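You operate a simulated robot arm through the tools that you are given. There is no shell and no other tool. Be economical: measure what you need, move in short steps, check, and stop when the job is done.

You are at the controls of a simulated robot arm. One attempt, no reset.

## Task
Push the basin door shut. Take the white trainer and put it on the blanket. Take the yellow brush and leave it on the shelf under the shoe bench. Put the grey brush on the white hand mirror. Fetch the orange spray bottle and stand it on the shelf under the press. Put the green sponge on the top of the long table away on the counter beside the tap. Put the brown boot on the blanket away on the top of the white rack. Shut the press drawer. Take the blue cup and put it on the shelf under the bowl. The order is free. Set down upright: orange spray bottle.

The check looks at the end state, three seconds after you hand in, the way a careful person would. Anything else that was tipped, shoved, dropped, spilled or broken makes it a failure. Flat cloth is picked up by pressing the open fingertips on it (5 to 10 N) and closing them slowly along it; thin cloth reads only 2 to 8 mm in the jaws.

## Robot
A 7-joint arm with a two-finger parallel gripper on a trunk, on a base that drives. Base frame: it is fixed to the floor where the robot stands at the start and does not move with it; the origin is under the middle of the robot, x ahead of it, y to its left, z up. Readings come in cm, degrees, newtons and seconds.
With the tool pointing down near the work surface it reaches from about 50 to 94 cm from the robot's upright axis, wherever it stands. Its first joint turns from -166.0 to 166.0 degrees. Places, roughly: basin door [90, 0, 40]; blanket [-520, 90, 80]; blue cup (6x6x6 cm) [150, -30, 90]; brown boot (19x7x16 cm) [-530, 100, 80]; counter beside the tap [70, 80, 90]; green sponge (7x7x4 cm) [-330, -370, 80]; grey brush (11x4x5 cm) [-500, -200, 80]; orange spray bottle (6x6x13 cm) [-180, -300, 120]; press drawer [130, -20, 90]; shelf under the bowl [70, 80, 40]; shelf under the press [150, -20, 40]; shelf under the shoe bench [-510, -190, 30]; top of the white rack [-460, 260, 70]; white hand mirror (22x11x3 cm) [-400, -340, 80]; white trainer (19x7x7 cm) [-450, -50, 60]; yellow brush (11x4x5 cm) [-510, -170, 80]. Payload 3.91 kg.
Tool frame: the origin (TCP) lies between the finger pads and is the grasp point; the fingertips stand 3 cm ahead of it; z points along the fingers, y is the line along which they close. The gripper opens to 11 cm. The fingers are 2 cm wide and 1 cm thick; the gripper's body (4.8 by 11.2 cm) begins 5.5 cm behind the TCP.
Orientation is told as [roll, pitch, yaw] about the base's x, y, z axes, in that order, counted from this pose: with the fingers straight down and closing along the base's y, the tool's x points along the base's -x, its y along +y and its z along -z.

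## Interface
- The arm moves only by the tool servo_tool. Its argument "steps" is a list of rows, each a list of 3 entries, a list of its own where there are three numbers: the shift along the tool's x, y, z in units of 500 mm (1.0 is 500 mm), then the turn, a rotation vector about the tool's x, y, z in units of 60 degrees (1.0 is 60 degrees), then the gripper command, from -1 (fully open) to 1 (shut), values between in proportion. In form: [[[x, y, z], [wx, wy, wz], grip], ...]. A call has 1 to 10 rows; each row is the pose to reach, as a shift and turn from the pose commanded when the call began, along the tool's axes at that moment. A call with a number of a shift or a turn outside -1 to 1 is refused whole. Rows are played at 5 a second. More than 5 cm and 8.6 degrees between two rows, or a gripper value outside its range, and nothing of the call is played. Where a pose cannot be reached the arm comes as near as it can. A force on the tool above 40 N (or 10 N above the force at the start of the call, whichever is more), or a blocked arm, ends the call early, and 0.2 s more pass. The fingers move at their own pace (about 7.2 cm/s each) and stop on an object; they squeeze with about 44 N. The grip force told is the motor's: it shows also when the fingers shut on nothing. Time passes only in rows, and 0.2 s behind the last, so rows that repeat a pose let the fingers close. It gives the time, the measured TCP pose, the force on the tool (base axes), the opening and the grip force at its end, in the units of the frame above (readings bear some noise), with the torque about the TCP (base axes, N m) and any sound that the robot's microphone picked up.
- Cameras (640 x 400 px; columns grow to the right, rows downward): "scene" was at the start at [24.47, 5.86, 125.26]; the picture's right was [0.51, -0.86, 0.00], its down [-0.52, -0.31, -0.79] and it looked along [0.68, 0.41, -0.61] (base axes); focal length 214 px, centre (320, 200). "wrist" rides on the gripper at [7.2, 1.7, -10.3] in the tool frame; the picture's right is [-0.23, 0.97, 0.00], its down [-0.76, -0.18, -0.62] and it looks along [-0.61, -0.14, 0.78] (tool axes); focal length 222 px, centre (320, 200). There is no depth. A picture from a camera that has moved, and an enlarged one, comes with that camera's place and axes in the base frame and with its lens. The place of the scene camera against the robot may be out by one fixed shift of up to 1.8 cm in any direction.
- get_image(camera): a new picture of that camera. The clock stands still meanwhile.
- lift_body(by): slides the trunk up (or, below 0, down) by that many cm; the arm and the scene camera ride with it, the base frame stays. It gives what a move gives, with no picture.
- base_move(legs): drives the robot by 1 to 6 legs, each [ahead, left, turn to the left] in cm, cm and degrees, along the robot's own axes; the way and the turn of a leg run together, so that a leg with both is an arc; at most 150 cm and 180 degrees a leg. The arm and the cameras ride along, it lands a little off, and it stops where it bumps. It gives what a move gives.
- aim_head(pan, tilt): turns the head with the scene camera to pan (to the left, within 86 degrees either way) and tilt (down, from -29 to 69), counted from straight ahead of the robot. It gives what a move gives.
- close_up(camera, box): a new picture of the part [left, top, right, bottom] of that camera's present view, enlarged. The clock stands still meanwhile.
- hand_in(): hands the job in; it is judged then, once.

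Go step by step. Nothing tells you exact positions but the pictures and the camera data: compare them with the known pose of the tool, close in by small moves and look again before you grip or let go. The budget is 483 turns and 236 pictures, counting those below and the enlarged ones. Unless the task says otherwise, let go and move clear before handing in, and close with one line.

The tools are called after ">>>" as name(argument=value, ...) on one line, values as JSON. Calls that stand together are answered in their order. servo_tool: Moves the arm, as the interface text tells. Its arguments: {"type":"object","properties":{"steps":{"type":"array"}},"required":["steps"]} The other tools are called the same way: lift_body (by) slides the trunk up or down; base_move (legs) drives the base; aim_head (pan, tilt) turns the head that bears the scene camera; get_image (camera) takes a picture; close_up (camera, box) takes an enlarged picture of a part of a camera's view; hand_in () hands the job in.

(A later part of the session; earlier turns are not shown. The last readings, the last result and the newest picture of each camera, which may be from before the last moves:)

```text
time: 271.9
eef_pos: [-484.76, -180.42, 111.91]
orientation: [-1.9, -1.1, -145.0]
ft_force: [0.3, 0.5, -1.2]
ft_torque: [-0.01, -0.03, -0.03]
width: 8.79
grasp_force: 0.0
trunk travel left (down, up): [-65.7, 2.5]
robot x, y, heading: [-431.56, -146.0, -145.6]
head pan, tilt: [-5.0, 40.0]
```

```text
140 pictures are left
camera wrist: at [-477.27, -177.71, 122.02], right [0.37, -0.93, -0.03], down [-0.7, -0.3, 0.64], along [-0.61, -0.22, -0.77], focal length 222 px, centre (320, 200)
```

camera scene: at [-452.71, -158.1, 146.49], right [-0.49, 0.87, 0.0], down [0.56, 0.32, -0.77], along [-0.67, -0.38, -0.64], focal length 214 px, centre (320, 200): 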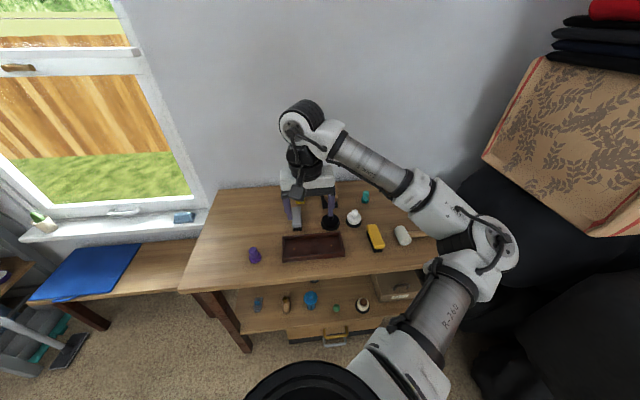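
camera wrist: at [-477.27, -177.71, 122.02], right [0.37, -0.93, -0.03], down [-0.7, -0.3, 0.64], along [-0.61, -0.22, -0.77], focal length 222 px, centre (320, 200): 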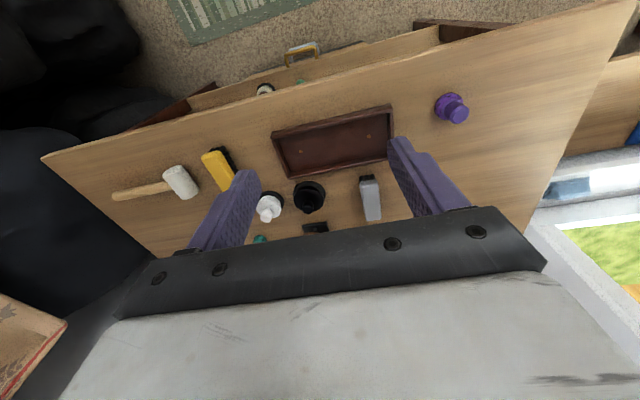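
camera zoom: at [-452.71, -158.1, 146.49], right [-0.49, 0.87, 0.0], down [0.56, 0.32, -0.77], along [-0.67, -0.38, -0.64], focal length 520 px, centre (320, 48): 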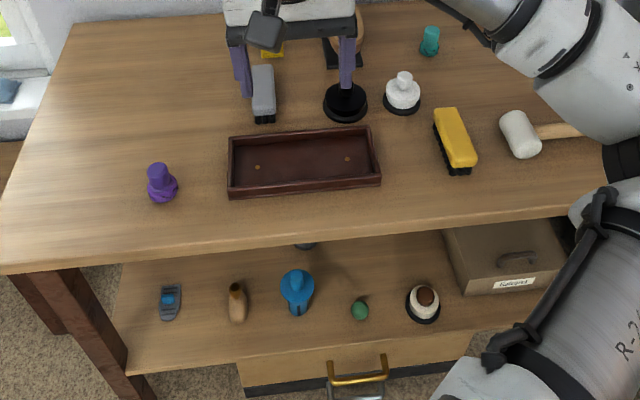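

Both brushes are visible on the bench top; the yellow one lies along the wall normal at [-510, -166]. A free gap on the lower shelf lies between the grey gadget and the brown bottle (about [-482, -205]). I'll tilt the tool and go above the yellow brush.

>>> servo_tool(steps=[[[0, 0, 0], [0, -0.125, 0], -0.4], [[0, 0, 0], [0, -0.25, 0], -0.4], [[0, 0, 0], [0, -0.375, 0], -0.4], [[0, 0, 0], [0, -0.5, 0], -0.4], [[0, 0, 0], [0, -0.625, 0], -0.4], [[0, 0, 0], [0, -0.74, 0], -0.4]])

>>> servo_tool(steps=[[[0.01, -0.07, 0.04], [0, 0, 0], -0.4], [[0.02, -0.14, 0.08], [0, 0, 0], -0.4], [[0.03, -0.21, 0.12], [0, 0, 0], -0.4], [[0.04, -0.28, 0.16], [0, 0, 0], -0.4], [[0.04, -0.35, 0.2], [0, 0, 0], -0.4], [[0.04, -0.42, 0.24], [0, 0, 0], -0.4], [[0.04, -0.48, 0.29], [0, 0, 0], -0.4], [[0.04, -0.528, 0.36], [0, 0, 0], -0.4]])

>>> get_image(camera="wrist")

>>> get_image(camera="scene")

```text
time: 273.3
eef_pos: [-484.42, -180.22, 111.96]
orientation: [-2.7, -45.6, -143.1]
ft_force: [-0.6, 0.2, 0.0]
ft_torque: [-0.01, 0.0, 0.0]
width: 7.7
grasp_force: 0.0
trunk travel left (down, up): [-65.7, 2.5]
robot x, y, heading: [-431.0, -145.77, -145.7]
head pan, tilt: [-5.0, 40.0]
```

```text
time: 275.1
eef_pos: [-509.57, -164.79, 98.62]
orientation: [-2.8, -45.4, -143.0]
ft_force: [-0.4, 0.0, -0.1]
ft_torque: [-0.01, 0.01, -0.01]
width: 7.69
grasp_force: 0.0
trunk travel left (down, up): [-65.7, 2.5]
robot x, y, heading: [-431.39, -145.98, -145.2]
head pan, tilt: [-5.0, 40.0]
```

```text
139 pictures are left
camera wrist: at [-498.19, -159.15, 100.59], right [0.43, -0.89, 0.13], down [-0.16, 0.07, 0.99], along [-0.89, -0.44, -0.11], focal length 222 px, centre (320, 200)
```

wrist: 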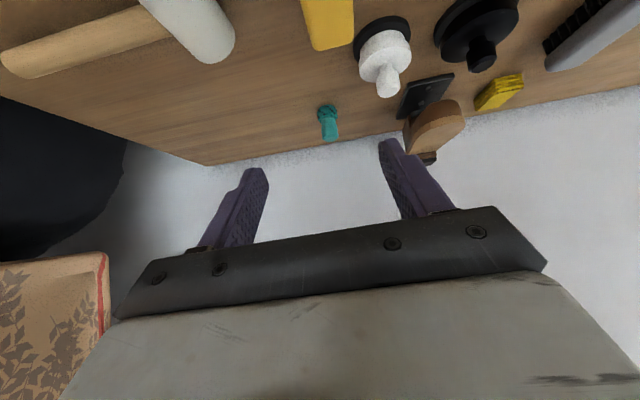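

```text
138 pictures are left
camera scene: at [-452.78, -158.12, 146.47], right [-0.49, 0.87, 0.0], down [0.56, 0.32, -0.77], along [-0.67, -0.38, -0.64], focal length 214 px, centre (320, 200)
```

scene: 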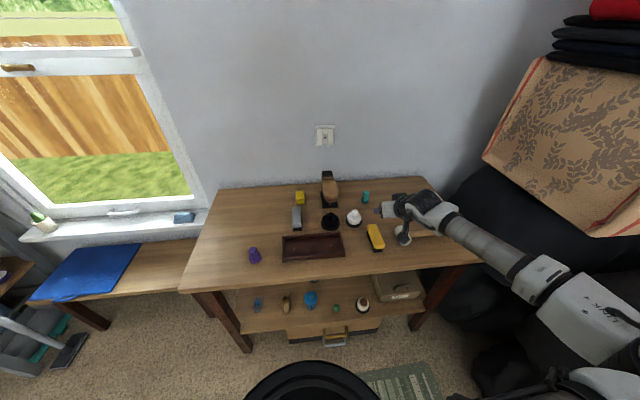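

>>> close_up(camera="scene", box=[340, 200, 420, 260])

```text
6.67 times, centred on (380, 230) of scene
camera zoom: at [-452.78, -158.12, 146.47], right [-0.49, 0.87, 0.0], down [0.56, 0.32, -0.77], along [-0.67, -0.38, -0.64], focal length 1430 px, centre (-80, 0)
```

zoom: 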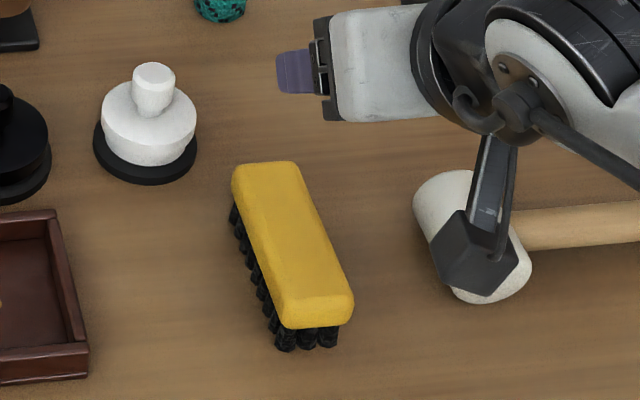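

>>> servo_tool(steps=[[[0.02, 0.018, 0.03], [0, 0, 0], -0.4], [[0.06, 0.018, 0.08], [0, 0, 0], -0.4], [[0.11, 0.018, 0.135], [0, 0, 0], -0.4], [[0.15, 0.018, 0.185], [0, 0, 0], -0.4]])

>>> close_up(camera="scene", box=[330, 190, 430, 265])

>>> get_image(camera="wrist")

```text
time: 276.1
eef_pos: [-510.3, -166.04, 86.69]
orientation: [-2.9, -45.4, -143.1]
ft_force: [-1.0, -0.1, -0.1]
ft_torque: [0.01, 0.01, 0.03]
width: 7.73
grasp_force: 0.1
trunk travel left (down, up): [-65.7, 2.5]
robot x, y, heading: [-431.41, -145.97, -145.5]
head pan, tilt: [-5.0, 40.0]
```

```text
5.33 times, centred on (380, 228) of scene
camera zoom: at [-452.74, -158.12, 146.48], right [-0.49, 0.87, 0.0], down [0.56, 0.32, -0.77], along [-0.67, -0.38, -0.64], focal length 1144 px, centre (0, 53)
```

zoom: 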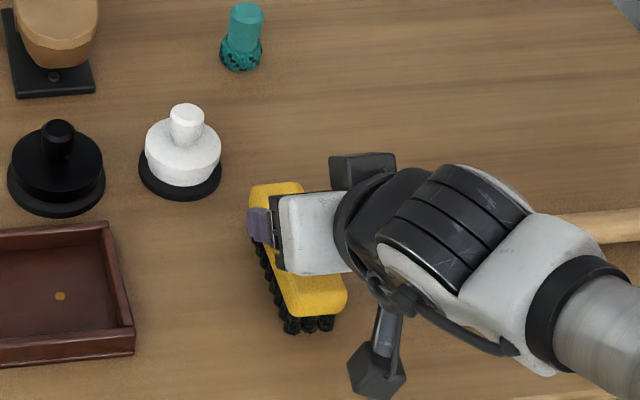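

```text
135 pictures are left
camera wrist: at [-498.95, -160.27, 88.76], right [0.43, -0.89, 0.13], down [-0.16, 0.07, 0.99], along [-0.89, -0.44, -0.11], focal length 222 px, centre (320, 200)
```

wrist: 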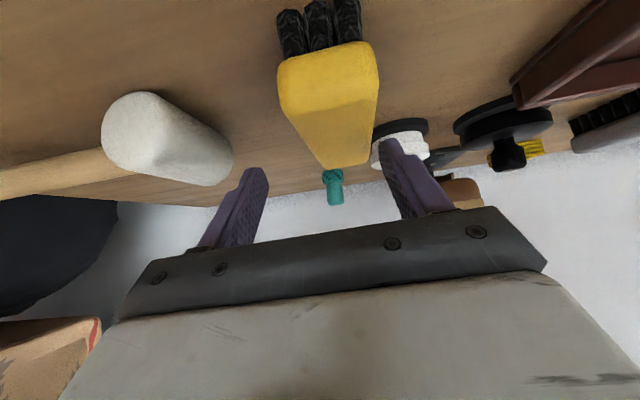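

>>> servo_tool(steps=[[[0.03, 0.004, 0.03], [0, 0, 0], -0.4], [[0.055, 0.004, 0.055], [0, 0, 0], -0.4], [[0.076, 0.004, 0.076], [0, 0, 0], -0.4], [[0.076, 0.004, 0.076], [0, 0, 0], 0.2], [[0.076, 0.004, 0.076], [0, 0, 0], 0.6], [[0.076, 0.004, 0.076], [0, 0, 0], 0.6]])

>>> get_image(camera="wrist")

```text
time: 276.9
eef_pos: [-509.98, -166.59, 82.79]
orientation: [-2.1, -46.7, -143.1]
ft_force: [15.8, -4.5, 22.6]
ft_torque: [-1.0, -0.13, 0.18]
width: 5.22
grasp_force: 6.8
trunk travel left (down, up): [-65.7, 2.5]
robot x, y, heading: [-431.05, -145.33, -145.2]
head pan, tilt: [-5.0, 40.0]
stopped in row 4: the force on the tool passed its limit at 48 N (the readings are from after the stop); the commanded pose is now the measured one
```

```text
134 pictures are left
camera wrist: at [-498.69, -160.82, 84.62], right [0.44, -0.89, 0.14], down [-0.14, 0.08, 0.99], along [-0.89, -0.45, -0.09], focal length 222 px, centre (320, 200)
```

wrist: 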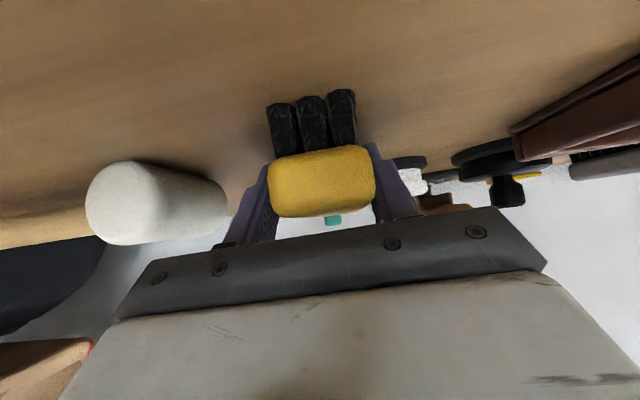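

The fingertips touched the bench (top near z 80). I'll raise slightly and close.

>>> servo_tool(steps=[[[-0.01, 0, -0.01], [0, 0, 0], 0.05], [[-0.01, 0, -0.01], [0, 0, 0], 0.5], [[-0.01, 0, -0.01], [0, 0, 0], 0.7], [[-0.01, 0, -0.01], [0, 0, 0], 0.7]])

>>> get_image(camera="wrist")

```text
time: 277.9
eef_pos: [-510.42, -166.21, 83.01]
orientation: [-2.5, -46.2, -143.2]
ft_force: [-0.6, 0.9, -0.4]
ft_torque: [0.02, 0.04, 0.0]
width: 3.94
grasp_force: 44.3
trunk travel left (down, up): [-65.7, 2.5]
robot x, y, heading: [-431.11, -145.76, -145.6]
head pan, tilt: [-5.0, 40.0]
```

```text
133 pictures are left
camera wrist: at [-499.04, -160.46, 84.85], right [0.43, -0.89, 0.13], down [-0.15, 0.08, 0.99], along [-0.89, -0.45, -0.1], focal length 222 px, centre (320, 200)
```

wrist: 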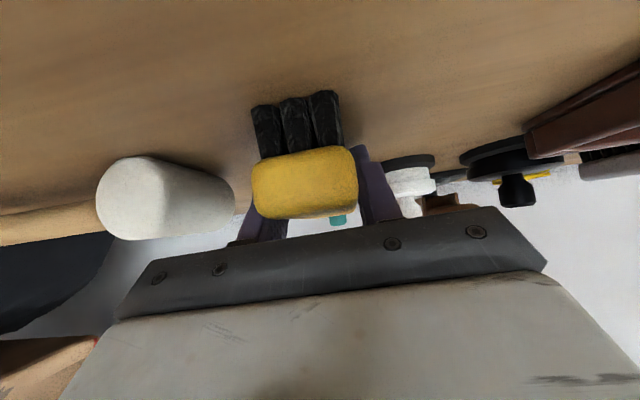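

>>> servo_tool(steps=[[[-0.06, 0, -0.06], [0, 0, 0], 0.7], [[-0.12, 0, -0.12], [0, 0, 0], 0.7], [[-0.17, 0, -0.17], [0, 0, 0], 0.7], [[-0.13, 0, -0.21], [0, 0, 0], 0.7], [[-0.08, 0, -0.26], [0, 0, 0], 0.7], [[-0.03, 0, -0.31], [0, 0, 0], 0.7], [[0.02, 0, -0.36], [0, 0, 0], 0.7], [[0.07, 0, -0.41], [0, 0, 0], 0.7], [[0.12, 0, -0.46], [0, 0, 0], 0.7], [[0.16, 0, -0.5], [0, 0, 0], 0.7]])

>>> servo_tool(steps=[[[0, 0.09, 0], [0, 0, 0], 0.7], [[0, 0.18, 0], [0, 0, 0], 0.7], [[0, 0.27, 0], [0, 0, 0], 0.7], [[0, 0.36, 0], [0, 0, 0], 0.7], [[0, 0.45, 0], [0, 0, 0], 0.7], [[0, 0.54, 0], [0, 0, 0], 0.7], [[0, 0.63, 0], [0, 0, 0], 0.7], [[0, 0.72, 0], [0, 0, 0], 0.7], [[0, 0.81, 0], [0, 0, 0], 0.7], [[0, 0.9, 0], [0, 0, 0], 0.7]])

>>> lift_body(by=-40)

>>> get_image(camera="wrist")

>>> get_image(camera="scene")

```text
time: 280.3
eef_pos: [-491.25, -157.64, 94.53]
orientation: [1.5, -48.2, -141.1]
ft_force: [-0.4, -0.4, -0.8]
ft_torque: [0.0, 0.0, -0.01]
width: 3.96
grasp_force: 44.1
trunk travel left (down, up): [-65.7, 2.5]
robot x, y, heading: [-431.13, -145.41, -145.6]
head pan, tilt: [-5.0, 40.0]
stopped in row 10: the arm was blocked; the commanded pose is now the measured one
```

```text
time: 282.5
eef_pos: [-462.17, -196.02, 94.62]
orientation: [0.9, -48.2, -140.9]
ft_force: [-0.2, -0.9, -0.6]
ft_torque: [0.03, 0.0, 0.0]
width: 3.95
grasp_force: 44.0
out of reach, approached as far as the arm can: row 2, 3, 4, 5, 6, 7, 8, 9, 10
trunk travel left (down, up): [-65.7, 2.5]
robot x, y, heading: [-431.44, -145.55, -145.5]
head pan, tilt: [-5.0, 40.0]
```

```text
time: 286.3
eef_pos: [-462.2, -195.88, 54.62]
orientation: [0.9, -48.3, -140.9]
ft_force: [0.3, -0.4, -0.9]
ft_torque: [0.01, 0.02, 0.0]
width: 3.93
grasp_force: 44.7
trunk travel left (down, up): [-25.7, 42.5]
robot x, y, heading: [-431.11, -145.98, -145.6]
head pan, tilt: [-5.0, 40.0]
```

```text
132 pictures are left
camera wrist: at [-451.45, -189.17, 56.17], right [0.51, -0.84, 0.18], down [-0.15, 0.12, 0.98], along [-0.85, -0.52, -0.07], focal length 222 px, centre (320, 200)
```

wrist: 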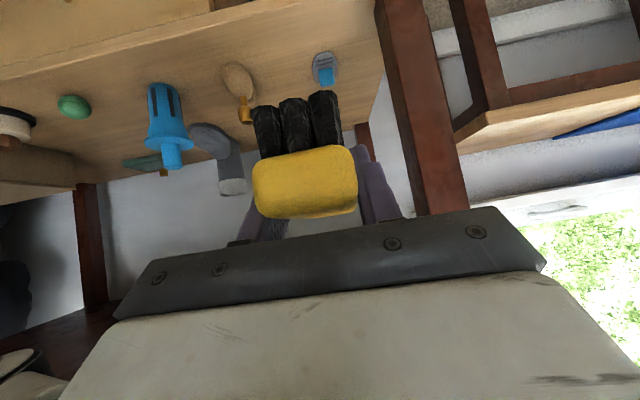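

```text
131 pictures are left
camera scene: at [-452.7, -158.09, 106.49], right [-0.49, 0.87, 0.0], down [0.56, 0.32, -0.77], along [-0.67, -0.38, -0.64], focal length 214 px, centre (320, 200)
```

scene: 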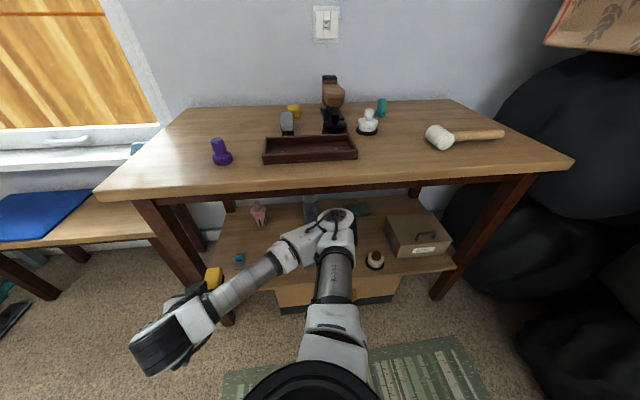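

The elbow is close to the bench front, so I'll back the base off before going on.

>>> base_move(legs=[[-16, 0, 0]])

>>> get_image(camera="scene")

```text
time: 287.7
eef_pos: [-449.05, -187.08, 54.52]
orientation: [0.9, -48.2, -140.8]
ft_force: [-1.2, -0.2, 0.0]
ft_torque: [-0.02, 0.01, -0.02]
width: 3.95
grasp_force: 43.9
trunk travel left (down, up): [-25.7, 42.5]
robot x, y, heading: [-418.46, -137.0, -145.3]
head pan, tilt: [-5.0, 40.0]
```

```text
130 pictures are left
camera scene: at [-439.63, -149.22, 106.48], right [-0.5, 0.87, 0.0], down [0.56, 0.32, -0.77], along [-0.67, -0.38, -0.64], focal length 214 px, centre (320, 200)
```

scene: 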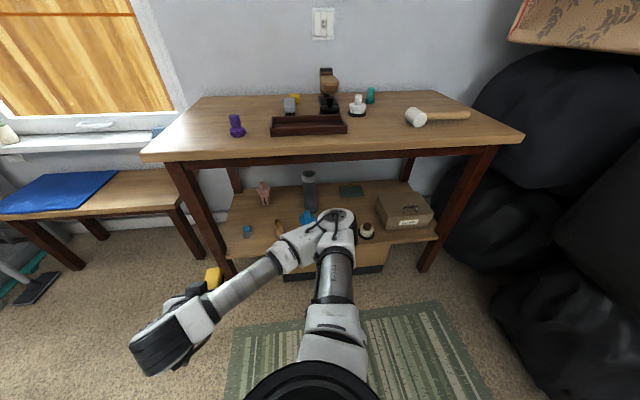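

>>> lift_body(by=-16)

>>> servo_tool(steps=[[[-0.05, -0.06, 0.05], [0.026, 0.016, 0.024], 0.7], [[-0.08, -0.12, 0.08], [0.052, 0.033, 0.047], 0.7]])

>>> get_image(camera="wrist")

```text
time: 289.6
eef_pos: [-449.08, -187.2, 38.58]
orientation: [0.9, -48.2, -140.6]
ft_force: [0.3, -0.4, -0.4]
ft_torque: [0.01, 0.02, 0.0]
width: 3.95
grasp_force: 44.4
trunk travel left (down, up): [-9.7, 58.5]
robot x, y, heading: [-418.46, -136.86, -145.3]
head pan, tilt: [-5.0, 40.0]
```

```text
time: 290.2
eef_pos: [-457.22, -186.14, 38.82]
orientation: [0.8, -46.1, -144.9]
ft_force: [0.2, -0.2, -1.1]
ft_torque: [-0.01, 0.0, 0.02]
width: 3.93
grasp_force: 43.6
trunk travel left (down, up): [-9.7, 58.5]
robot x, y, heading: [-418.46, -136.92, -145.0]
head pan, tilt: [-5.0, 40.0]
```

```text
129 pictures are left
camera wrist: at [-446.03, -180.11, 40.8], right [0.44, -0.88, 0.17], down [-0.17, 0.11, 0.98], along [-0.88, -0.46, -0.11], focal length 222 px, centre (320, 200)
```

wrist: 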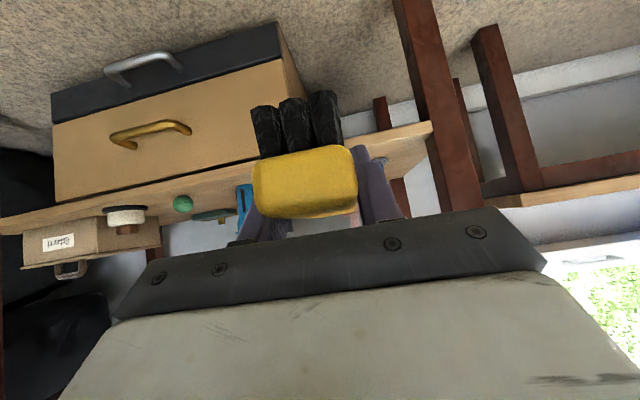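

>>> servo_tool(steps=[[[-0.06, 0, 0.06], [0, 0, 0], 0.7], [[-0.12, 0, 0.12], [0, 0, 0], 0.7], [[-0.18, 0, 0.18], [0, 0, 0], 0.7]])

>>> get_image(camera="wrist")

>>> close_up(camera="scene", box=[160, 150, 400, 300])

```text
time: 291.0
eef_pos: [-467.47, -193.67, 39.16]
orientation: [0.9, -46.1, -144.8]
ft_force: [-0.3, -0.1, -0.2]
ft_torque: [-0.02, -0.01, 0.0]
width: 3.95
grasp_force: 44.4
trunk travel left (down, up): [-9.7, 58.5]
robot x, y, heading: [-418.04, -136.53, -145.1]
head pan, tilt: [-5.0, 40.0]
```

```text
128 pictures are left
camera wrist: at [-456.26, -187.57, 41.08], right [0.44, -0.88, 0.17], down [-0.17, 0.11, 0.98], along [-0.88, -0.46, -0.11], focal length 222 px, centre (320, 200)
```

wrist: 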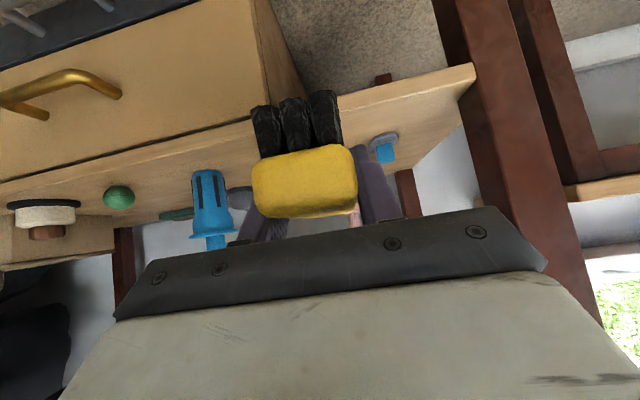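

```text
2.67 times, centred on (280, 225) of scene
camera zoom: at [-439.63, -149.21, 90.48], right [-0.5, 0.87, 0.0], down [0.56, 0.32, -0.77], along [-0.67, -0.38, -0.64], focal length 572 px, centre (427, 133)
```

zoom: 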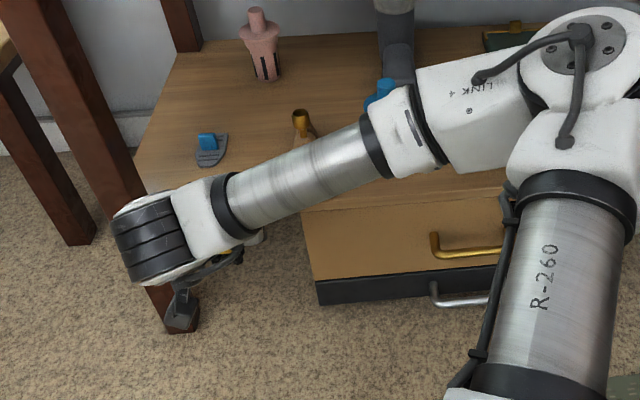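

The gap is centred on the tool's path: gadget 7 cm left, bottle 8 cm right. I'll advance and lower.

>>> servo_tool(steps=[[[-0.06, 0.004, 0.06], [0, 0, 0], 0.7], [[-0.12, 0.004, 0.12], [0, 0, 0], 0.7], [[-0.18, 0.004, 0.18], [0, 0, 0], 0.7], [[-0.225, 0.004, 0.225], [0, 0, 0], 0.7]])

>>> get_image(camera="wrist")

>>> close_up(camera="scene", box=[160, 150, 400, 300])

```text
time: 292.0
eef_pos: [-480.31, -203.1, 39.5]
orientation: [0.9, -46.1, -144.7]
ft_force: [-0.2, -0.3, -1.4]
ft_torque: [0.02, 0.02, -0.03]
width: 3.91
grasp_force: 44.0
trunk travel left (down, up): [-9.7, 58.5]
robot x, y, heading: [-418.16, -136.85, -145.4]
head pan, tilt: [-5.0, 40.0]
```

```text
126 pictures are left
camera wrist: at [-469.13, -197.1, 41.45], right [0.44, -0.88, 0.17], down [-0.17, 0.11, 0.98], along [-0.88, -0.46, -0.11], focal length 222 px, centre (320, 200)
```

wrist: 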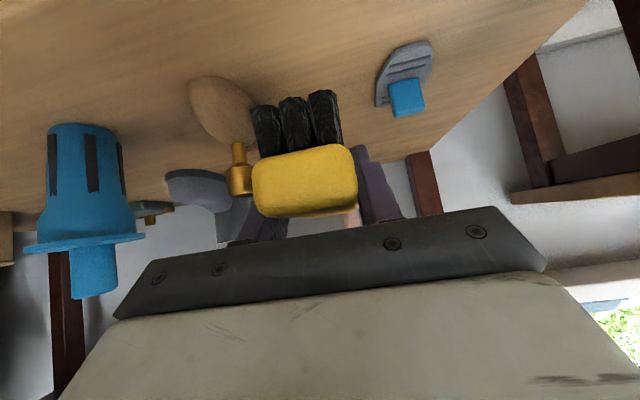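

```text
2.67 times, centred on (280, 225) of scene
camera zoom: at [-439.63, -149.21, 90.48], right [-0.5, 0.87, 0.0], down [0.56, 0.32, -0.77], along [-0.67, -0.38, -0.64], focal length 572 px, centre (427, 133)
```

zoom: 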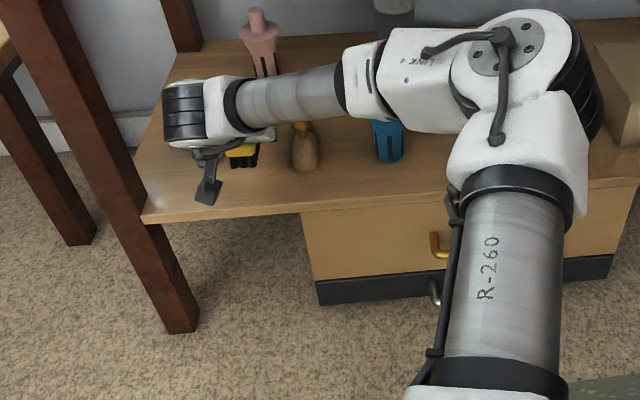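

>>> servo_tool(steps=[[[0.03, 0.01, 0.03], [0, 0, 0], 0.7], [[0.055, 0.01, 0.055], [0, 0, 0], 0.7], [[0.07, 0.01, 0.07], [0, 0, 0], 0.7], [[0.08, 0.01, 0.08], [0, 0, 0], 0.7], [[0.09, 0.01, 0.09], [0, 0, 0], 0.7]])

>>> get_image(camera="wrist")

```text
time: 293.2
eef_pos: [-480.11, -203.67, 33.06]
orientation: [0.9, -46.1, -144.7]
ft_force: [-0.7, -0.9, -0.7]
ft_torque: [-0.01, -0.05, 0.02]
width: 3.93
grasp_force: 44.4
trunk travel left (down, up): [-9.7, 58.5]
robot x, y, heading: [-418.75, -136.68, -145.2]
head pan, tilt: [-5.0, 40.0]
```

```text
124 pictures are left
camera wrist: at [-468.97, -197.62, 34.98], right [0.44, -0.88, 0.17], down [-0.17, 0.11, 0.98], along [-0.88, -0.46, -0.11], focal length 222 px, centre (320, 200)
```

wrist: 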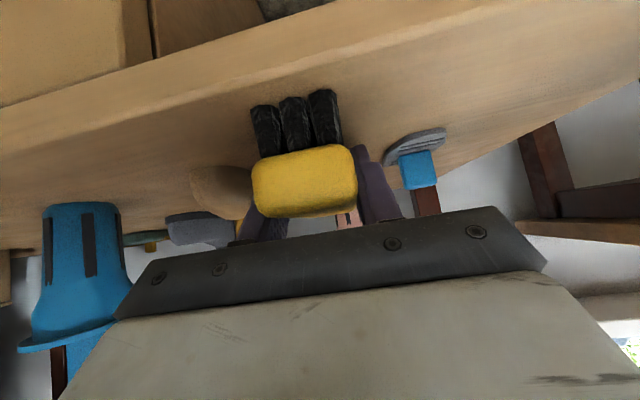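

>>> servo_tool(steps=[[[-0.03, 0, 0.03], [0, 0, 0], 0.7], [[-0.025, 0, 0.035], [0, 0, 0], 0.7], [[-0.02, 0, 0.04], [0, 0, 0], 0.7], [[-0.016, 0, 0.044], [0, 0, 0], 0.7]])

```text
time: 294.2
eef_pos: [-482.0, -205.01, 33.01]
orientation: [1.1, -46.7, -144.8]
ft_force: [7.6, 9.2, 38.1]
ft_torque: [0.62, -0.29, -0.16]
width: 3.93
grasp_force: 43.4
trunk travel left (down, up): [-9.7, 58.5]
robot x, y, heading: [-418.45, -136.19, -145.2]
head pan, tilt: [-5.0, 40.0]
```

Contact. I'll ease off, release and draw back.

>>> servo_tool(steps=[[[-0.004, 0, -0.004], [0, 0, 0], 0.7], [[-0.005, 0, -0.005], [0, 0, 0], 0.2], [[-0.005, 0, -0.005], [0, 0, 0], 0.05], [[-0.005, 0, -0.005], [0, 0, 0], 0.05]])

>>> servo_tool(steps=[[[-0.03, 0, -0.05], [0, 0, 0], 0.05], [[-0.05, 0, -0.1], [0, 0, 0], 0.05], [[0.0, 0, -0.16], [0, 0, 0], 0.05], [[0.06, 0, -0.22], [0, 0, 0], 0.05], [[0.12, 0, -0.28], [0, 0, 0], 0.05], [[0.18, 0, -0.34], [0, 0, 0], 0.05]])

>>> get_image(camera="wrist")

```text
time: 295.2
eef_pos: [-481.72, -204.97, 32.75]
orientation: [1.0, -46.4, -144.8]
ft_force: [-3.9, -18.3, 19.7]
ft_torque: [-0.27, 0.66, 0.53]
width: 4.62
grasp_force: 0.0
trunk travel left (down, up): [-9.7, 58.5]
robot x, y, heading: [-418.26, -136.88, -145.4]
head pan, tilt: [-5.0, 40.0]
```

```text
time: 296.6
eef_pos: [-466.91, -194.15, 37.74]
orientation: [0.7, -46.1, -144.8]
ft_force: [-0.4, -0.2, 0.2]
ft_torque: [0.01, 0.02, 0.0]
width: 5.23
grasp_force: 0.1
trunk travel left (down, up): [-9.7, 58.5]
robot x, y, heading: [-418.03, -136.8, -145.0]
head pan, tilt: [-5.0, 40.0]
```

```text
123 pictures are left
camera wrist: at [-455.76, -188.17, 39.69], right [0.44, -0.88, 0.17], down [-0.17, 0.11, 0.98], along [-0.88, -0.46, -0.11], focal length 222 px, centre (320, 200)
```

wrist: 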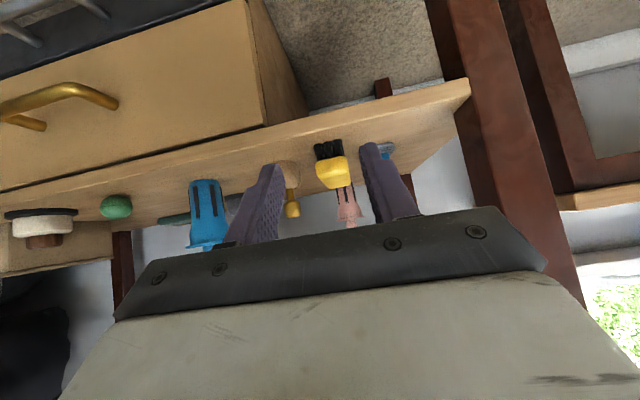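

>>> base_move(legs=[[-15, 0, 0]])

>>> lift_body(by=40)

>>> lift_body(by=16)

>>> close_up(camera="scene", box=[180, 150, 460, 330])

```text
time: 297.9
eef_pos: [-454.65, -185.69, 37.7]
orientation: [0.8, -46.1, -144.8]
ft_force: [0.3, 0.9, -0.4]
ft_torque: [0.01, 0.0, -0.01]
width: 5.22
grasp_force: 0.0
trunk travel left (down, up): [-9.7, 58.5]
robot x, y, heading: [-406.08, -128.24, -145.3]
head pan, tilt: [-5.0, 40.0]
```

```text
time: 301.8
eef_pos: [-454.56, -185.78, 77.66]
orientation: [0.8, -46.1, -144.8]
ft_force: [-0.6, -0.2, -0.9]
ft_torque: [-0.01, -0.01, 0.01]
width: 5.27
grasp_force: 0.1
trunk travel left (down, up): [-49.7, 18.5]
robot x, y, heading: [-405.98, -127.77, -145.3]
head pan, tilt: [-5.0, 40.0]
```

```text
time: 303.6
eef_pos: [-454.72, -185.72, 93.74]
orientation: [0.8, -46.0, -144.7]
ft_force: [0.2, 0.2, -0.9]
ft_torque: [-0.02, -0.01, 0.0]
width: 5.23
grasp_force: 0.1
trunk travel left (down, up): [-65.7, 2.5]
robot x, y, heading: [-405.76, -128.43, -145.1]
head pan, tilt: [-5.0, 40.0]
```

```text
2.22 times, centred on (320, 240) of scene
camera zoom: at [-427.35, -140.71, 146.48], right [-0.5, 0.87, 0.0], down [0.56, 0.32, -0.77], along [-0.67, -0.38, -0.64], focal length 477 px, centre (320, 111)
```

zoom: 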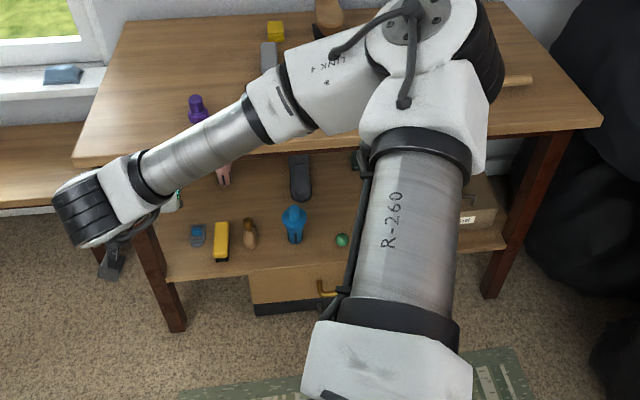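

Yellow brush sits on the lower shelf. Next, the grey brush at about [-503, -198]: I'll set the tool straight down and drive up to it.

>>> servo_tool(steps=[[[-0.03, -0.04, -0.03], [0, 0.12, 0], -0.3], [[-0.06, -0.08, -0.06], [0, 0.24, 0], -0.3], [[-0.09, -0.12, -0.09], [0, 0.36, 0], -0.3], [[-0.12, -0.16, -0.12], [0, 0.48, 0], -0.3], [[-0.15, -0.2, -0.15], [0, 0.6, 0], -0.3], [[-0.17, -0.25, -0.17], [0, 0.7, 0], -0.3], [[-0.17, -0.32, -0.17], [0, 0.767, 0], -0.3], [[-0.17, -0.4, -0.17], [0, 0.767, 0], -0.3], [[-0.17, -0.47, -0.17], [0, 0.767, 0], -0.3]])

>>> base_move(legs=[[40, 0, 0]])

>>> get_image(camera="wrist")

>>> get_image(camera="scene")

```text
time: 305.6
eef_pos: [-468.31, -166.54, 105.6]
orientation: [0.6, -0.1, -144.1]
ft_force: [-0.4, 0.0, -0.2]
ft_torque: [-0.05, 0.01, 0.02]
width: 7.15
grasp_force: 0.1
trunk travel left (down, up): [-65.7, 2.5]
robot x, y, heading: [-406.09, -128.6, -145.4]
head pan, tilt: [-5.0, 40.0]
```

```text
time: 308.1
eef_pos: [-501.07, -188.96, 105.55]
orientation: [0.6, -0.2, -144.2]
ft_force: [-0.3, -0.5, -1.8]
ft_torque: [0.02, -0.01, 0.0]
width: 7.16
grasp_force: 0.0
trunk travel left (down, up): [-65.7, 2.5]
robot x, y, heading: [-438.7, -150.68, -145.3]
head pan, tilt: [-5.0, 40.0]
```

```text
121 pictures are left
camera wrist: at [-494.15, -185.94, 115.89], right [0.38, -0.92, 0.01], down [-0.73, -0.29, 0.62], along [-0.57, -0.25, -0.78], focal length 222 px, centre (320, 200)
```

wrist: 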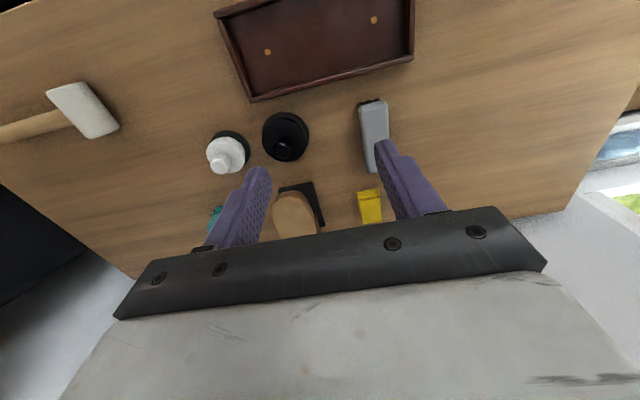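

```text
120 pictures are left
camera scene: at [-460.1, -163.24, 146.47], right [-0.49, 0.87, 0.0], down [0.56, 0.32, -0.77], along [-0.67, -0.38, -0.64], focal length 214 px, centre (320, 200)
```

scene: 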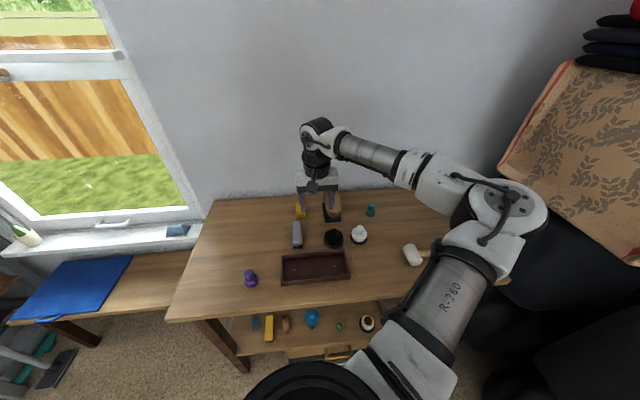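

>>> servo_tool(steps=[[[-0.07, 0.06, 0.02], [0, 0, 0], -0.3], [[-0.151, 0.1, 0.05], [0, 0, 0], -0.3], [[-0.151, 0.138, 0.12], [0, 0, 0], -0.3], [[-0.151, 0.138, 0.2], [0, 0, 0], -0.3], [[-0.151, 0.138, 0.29], [0, 0, 0], -0.3]])

>>> get_image(camera="wrist")

>>> close_up(camera="scene", box=[250, 180, 370, 280])

```text
time: 309.3
eef_pos: [-503.14, -199.02, 91.03]
orientation: [0.6, -0.2, -144.3]
ft_force: [-0.9, 0.4, -0.8]
ft_torque: [0.01, 0.01, 0.01]
width: 7.15
grasp_force: 0.1
trunk travel left (down, up): [-65.7, 2.5]
robot x, y, heading: [-438.58, -150.6, -145.5]
head pan, tilt: [-5.0, 40.0]
```

```text
119 pictures are left
camera wrist: at [-496.17, -196.01, 101.38], right [0.38, -0.92, 0.01], down [-0.72, -0.29, 0.62], along [-0.57, -0.25, -0.78], focal length 222 px, centre (320, 200)
```

wrist: 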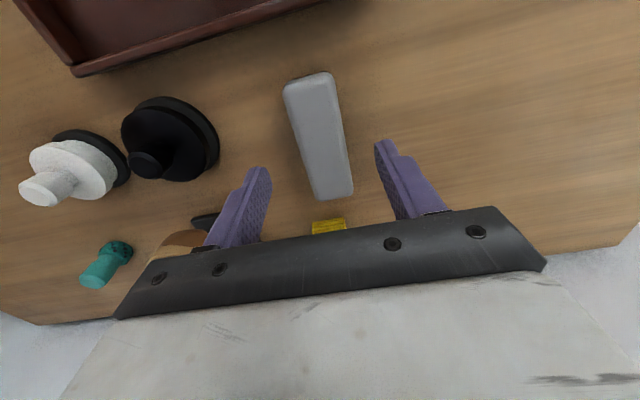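

```text
4.00 times, centred on (310, 230) of scene
camera zoom: at [-460.08, -163.24, 146.48], right [-0.49, 0.87, 0.0], down [0.56, 0.32, -0.77], along [-0.67, -0.38, -0.64], focal length 858 px, centre (360, 80)
```

zoom: 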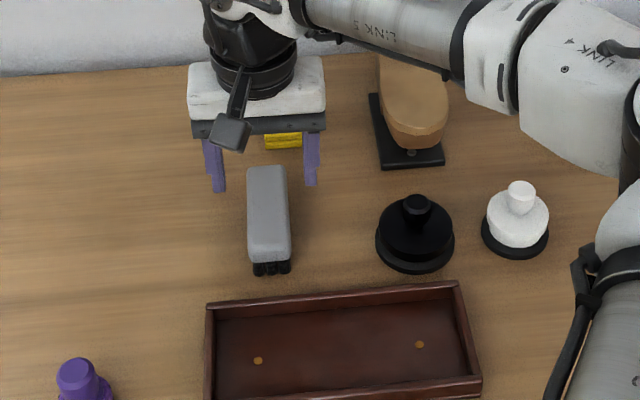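

>>> servo_tool(steps=[[[0, 0.008, 0.05], [0, 0, 0], -0.3], [[0, 0.008, 0.1], [0, 0, 0], -0.3], [[0, 0.008, 0.136], [0, 0, 0], -0.3], [[0, 0.008, 0.136], [0, 0, 0], 0.2], [[0, 0.008, 0.136], [0, 0, 0], 0.7], [[0, 0.008, 0.136], [0, 0, 0], 0.7]])

>>> get_image(camera="wrist")

```text
time: 310.7
eef_pos: [-503.1, -199.27, 84.42]
orientation: [0.5, -0.1, -144.3]
ft_force: [0.5, -0.2, 1.2]
ft_torque: [0.0, 0.01, -0.04]
width: 3.95
grasp_force: 43.9
trunk travel left (down, up): [-65.7, 2.5]
robot x, y, heading: [-438.38, -151.21, -145.4]
head pan, tilt: [-5.0, 40.0]
```

```text
117 pictures are left
camera wrist: at [-496.12, -196.35, 94.65], right [0.38, -0.92, 0.01], down [-0.73, -0.29, 0.62], along [-0.57, -0.25, -0.78], focal length 222 px, centre (320, 200)
```

wrist: 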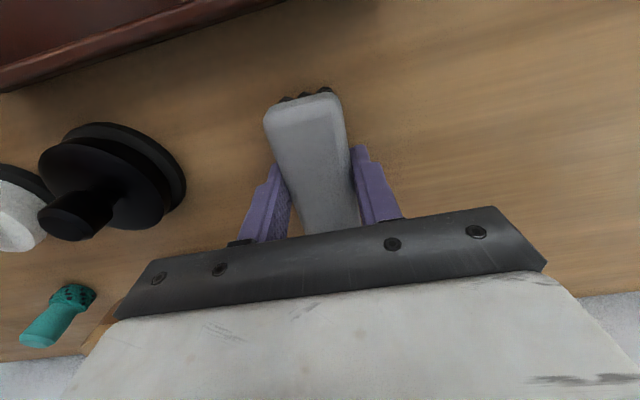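

>>> servo_tool(steps=[[[0, 0, -0.08], [0, 0, 0], 0.7], [[0, 0, -0.17], [0, 0, 0], 0.7], [[0.04, 0, -0.26], [0, 0, 0], 0.7], [[0.1, 0, -0.33], [0, 0, 0], 0.7]])

>>> base_move(legs=[[-15, 0, 0], [0, 145, 0]])

>>> aim_head(pan=10, tilt=40)

>>> get_image(camera="scene")

```text
time: 311.7
eef_pos: [-498.84, -196.16, 101.17]
orientation: [0.6, 0.0, -144.4]
ft_force: [0.0, 1.1, -0.8]
ft_torque: [-0.01, -0.01, 0.0]
width: 3.94
grasp_force: 43.9
trunk travel left (down, up): [-65.7, 2.5]
robot x, y, heading: [-438.66, -150.82, -145.6]
head pan, tilt: [-5.0, 40.0]
```

```text
time: 324.0
eef_pos: [-407.03, -305.94, 101.08]
orientation: [0.6, -0.2, -145.6]
ft_force: [-0.5, 0.1, -0.5]
ft_torque: [0.02, 0.01, 0.0]
width: 3.9
grasp_force: 44.8
trunk travel left (down, up): [-65.7, 2.5]
robot x, y, heading: [-345.97, -262.0, -146.8]
head pan, tilt: [-5.0, 40.0]
```

```text
time: 324.8
eef_pos: [-406.94, -305.99, 101.12]
orientation: [0.5, -0.1, -145.6]
ft_force: [0.6, 0.1, -0.7]
ft_torque: [0.0, -0.01, -0.02]
width: 3.91
grasp_force: 44.0
trunk travel left (down, up): [-65.7, 2.5]
robot x, y, heading: [-345.62, -261.64, -146.6]
head pan, tilt: [10.0, 40.0]
```

```text
116 pictures are left
camera scene: at [-366.15, -275.58, 146.48], right [-0.69, 0.73, 0.0], down [0.47, 0.44, -0.77], along [-0.56, -0.52, -0.64], focal length 214 px, centre (320, 200)
```

scene: 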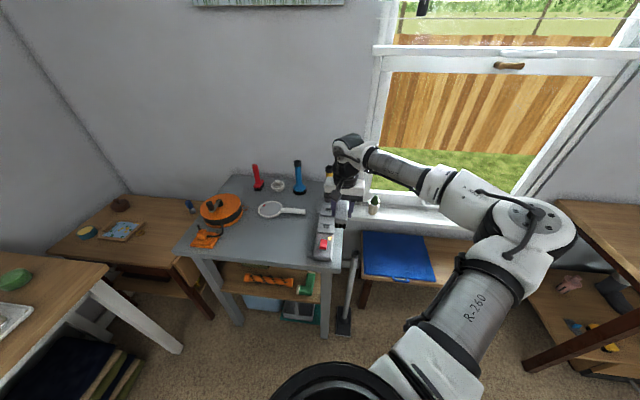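

>>> close_up(camera="scene", box=[190, 150, 370, 270])

```text
3.33 times, centred on (280, 210) of scene
camera zoom: at [-366.15, -275.58, 146.48], right [-0.69, 0.73, 0.0], down [0.47, 0.44, -0.77], along [-0.56, -0.52, -0.64], focal length 715 px, centre (453, 167)
```

zoom: 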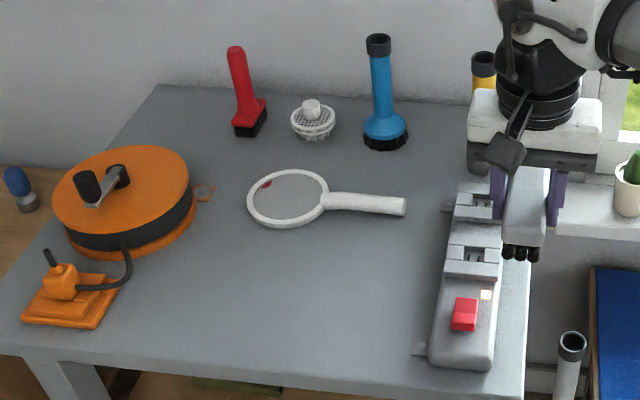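

Mirror disc is near [-404, -342] with its handle to the right. I'll shift the base left to line up.

>>> base_move(legs=[[6, 28, 2]])

>>> get_image(camera="wrist")

```text
time: 327.6
eef_pos: [-395.01, -334.14, 100.96]
orientation: [0.6, -0.1, -144.1]
ft_force: [0.6, 0.3, -0.2]
ft_torque: [0.01, -0.04, -0.02]
width: 3.93
grasp_force: 44.3
trunk travel left (down, up): [-65.7, 2.5]
robot x, y, heading: [-335.29, -288.5, -145.2]
head pan, tilt: [10.0, 40.0]
```

```text
114 pictures are left
camera wrist: at [-388.15, -331.23, 111.4], right [0.39, -0.92, 0.01], down [-0.72, -0.3, 0.62], along [-0.57, -0.25, -0.78], focal length 222 px, centre (320, 200)
```

wrist: 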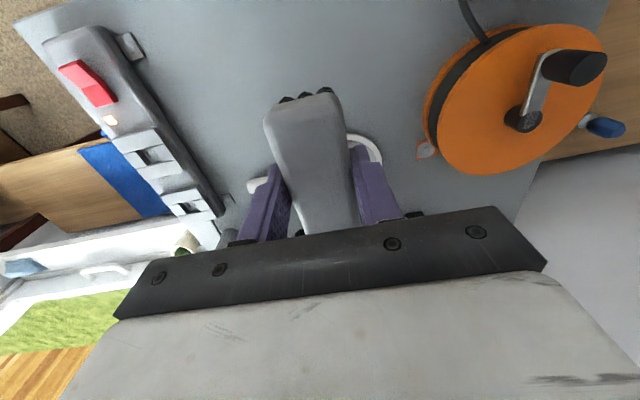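

>>> servo_tool(steps=[[[-0.07, 0.012, 0], [0, 0, 0], 0.7], [[-0.14, 0.024, 0.02], [0, 0, 0], 0.7], [[-0.206, 0.036, 0.06], [0, 0, 0], 0.7], [[-0.206, 0.036, 0.14], [0, 0, 0], 0.7]])

>>> close_up(camera="scene", box=[220, 150, 400, 270])

>>> get_image(camera="wrist")

```text
time: 328.6
eef_pos: [-402.3, -341.65, 94.18]
orientation: [0.6, -0.1, -144.1]
ft_force: [0.0, -0.4, -0.2]
ft_torque: [0.05, 0.02, 0.03]
width: 3.93
grasp_force: 44.3
trunk travel left (down, up): [-65.7, 2.5]
robot x, y, heading: [-334.93, -288.41, -145.3]
head pan, tilt: [10.0, 40.0]
```

```text
3.33 times, centred on (310, 210) of scene
camera zoom: at [-355.04, -302.8, 146.48], right [-0.7, 0.71, 0.0], down [0.46, 0.45, -0.77], along [-0.54, -0.54, -0.64], focal length 715 px, centre (353, 167)
```

zoom: 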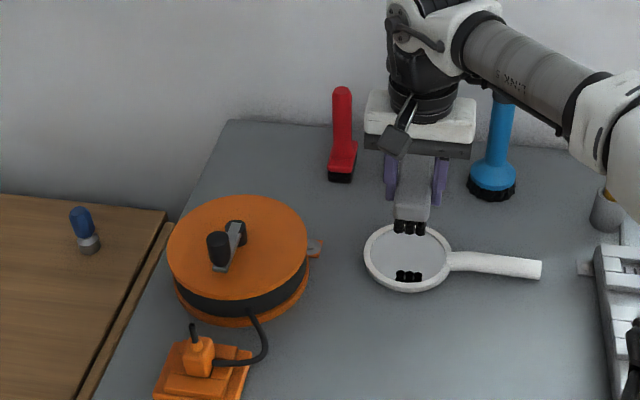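

```text
112 pictures are left
camera wrist: at [-395.47, -338.56, 104.36], right [0.39, -0.92, 0.01], down [-0.72, -0.3, 0.62], along [-0.57, -0.25, -0.78], focal length 222 px, centre (320, 200)
```

wrist: 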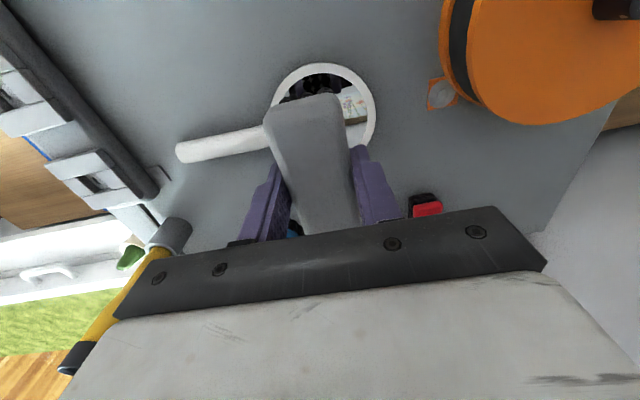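

The brush is centred over the disc. I'll lower it until contact.

>>> servo_tool(steps=[[[0, 0.012, 0.04], [0, 0, 0], 0.7], [[0, 0.012, 0.08], [0, 0, 0], 0.7], [[0, 0.012, 0.11], [0, 0, 0], 0.7], [[0, 0.012, 0.13], [0, 0, 0], 0.7]])

>>> servo_tool(steps=[[[0, 0, 0.01], [0, 0, 0], 0.7], [[0, 0, 0.02], [0, 0, 0], 0.7], [[0, 0, 0.03], [0, 0, 0], 0.7], [[0, 0, 0.04], [0, 0, 0], 0.7], [[0, 0, 0.05], [0, 0, 0], 0.7]])

>>> close_up(camera="scene", box=[250, 180, 400, 270])

```text
time: 329.6
eef_pos: [-401.92, -342.34, 87.64]
orientation: [0.4, -0.1, -144.0]
ft_force: [0.3, 0.2, 0.1]
ft_torque: [0.0, -0.02, -0.05]
width: 3.94
grasp_force: 44.3
trunk travel left (down, up): [-65.7, 2.5]
robot x, y, heading: [-335.35, -289.03, -145.1]
head pan, tilt: [10.0, 40.0]
```

```text
time: 330.8
eef_pos: [-401.87, -342.39, 85.41]
orientation: [0.6, -0.2, -144.1]
ft_force: [0.5, 1.2, 7.7]
ft_torque: [0.21, -0.03, -0.02]
width: 3.89
grasp_force: 44.1
trunk travel left (down, up): [-65.7, 2.5]
robot x, y, heading: [-334.86, -288.34, -145.1]
head pan, tilt: [10.0, 40.0]
```

```text
4.27 times, centred on (325, 225) of scene
camera zoom: at [-354.92, -302.76, 146.52], right [-0.7, 0.71, 0.0], down [0.46, 0.45, -0.77], along [-0.54, -0.54, -0.64], focal length 915 px, centre (299, 93)
```

zoom: 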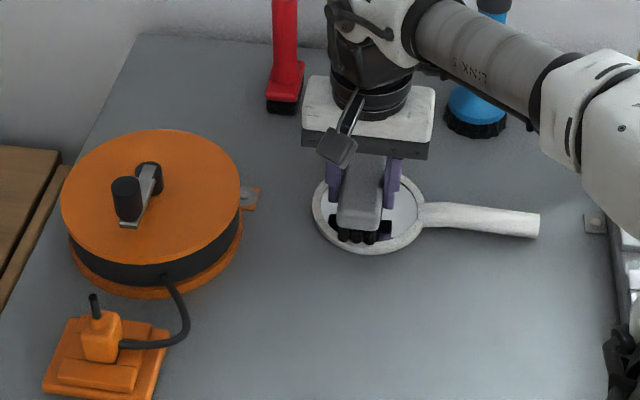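

>>> servo_tool(steps=[[[0, 0, 0.002], [0, 0, 0], 0.4], [[0, 0, 0.0], [0, 0, 0], 0.1], [[0, 0, 0.0], [0, 0, 0], 0], [[0, 0, -0.04], [0, 0, 0], 0], [[0, 0, -0.12], [0, 0, 0], 0], [[0, 0, -0.2], [0, 0, 0], 0], [[0, 0, -0.29], [0, 0, 0], 0], [[0.06, 0, -0.36], [0, 0, 0], 0], [[0.14, 0, -0.4], [0, 0, 0], 0]])

>>> get_image(camera="wrist")

>>> aim_head(pan=45, tilt=38)

>>> get_image(camera="scene")

```text
time: 332.8
eef_pos: [-396.15, -338.16, 105.27]
orientation: [0.5, -0.1, -144.2]
ft_force: [0.3, -0.4, -0.2]
ft_torque: [-0.01, -0.02, 0.01]
width: 5.51
grasp_force: 0.0
trunk travel left (down, up): [-65.7, 2.5]
robot x, y, heading: [-335.18, -288.61, -145.2]
head pan, tilt: [10.0, 40.0]
```

```text
110 pictures are left
camera wrist: at [-389.19, -335.17, 115.58], right [0.39, -0.92, 0.01], down [-0.72, -0.3, 0.62], along [-0.57, -0.25, -0.78], focal length 222 px, centre (320, 200)
```

wrist: 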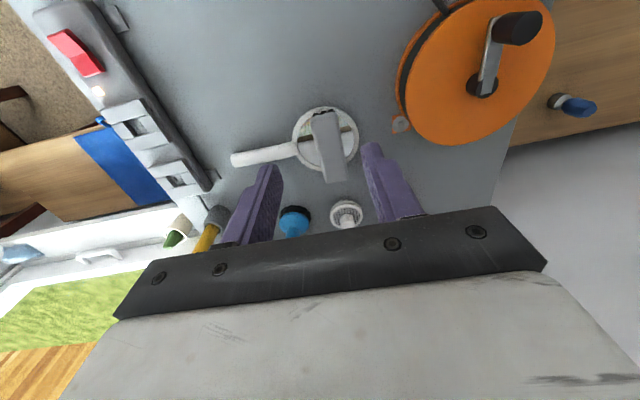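

```text
time: 333.8
eef_pos: [-396.16, -338.22, 105.13]
orientation: [0.5, -0.1, -144.1]
ft_force: [0.3, 0.4, 0.0]
ft_torque: [0.02, 0.01, -0.02]
width: 5.5
grasp_force: 0.1
trunk travel left (down, up): [-65.7, 2.5]
robot x, y, heading: [-335.0, -288.44, -145.3]
head pan, tilt: [45.0, 38.0]
```

```text
109 pictures are left
camera scene: at [-350.5, -305.31, 146.78], right [-0.98, 0.18, 0.0], down [0.11, 0.61, -0.79], along [-0.14, -0.78, -0.62], focal length 214 px, centre (320, 200)
```

scene: 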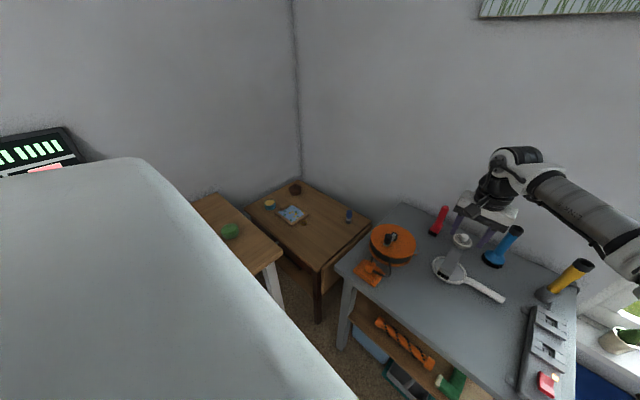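

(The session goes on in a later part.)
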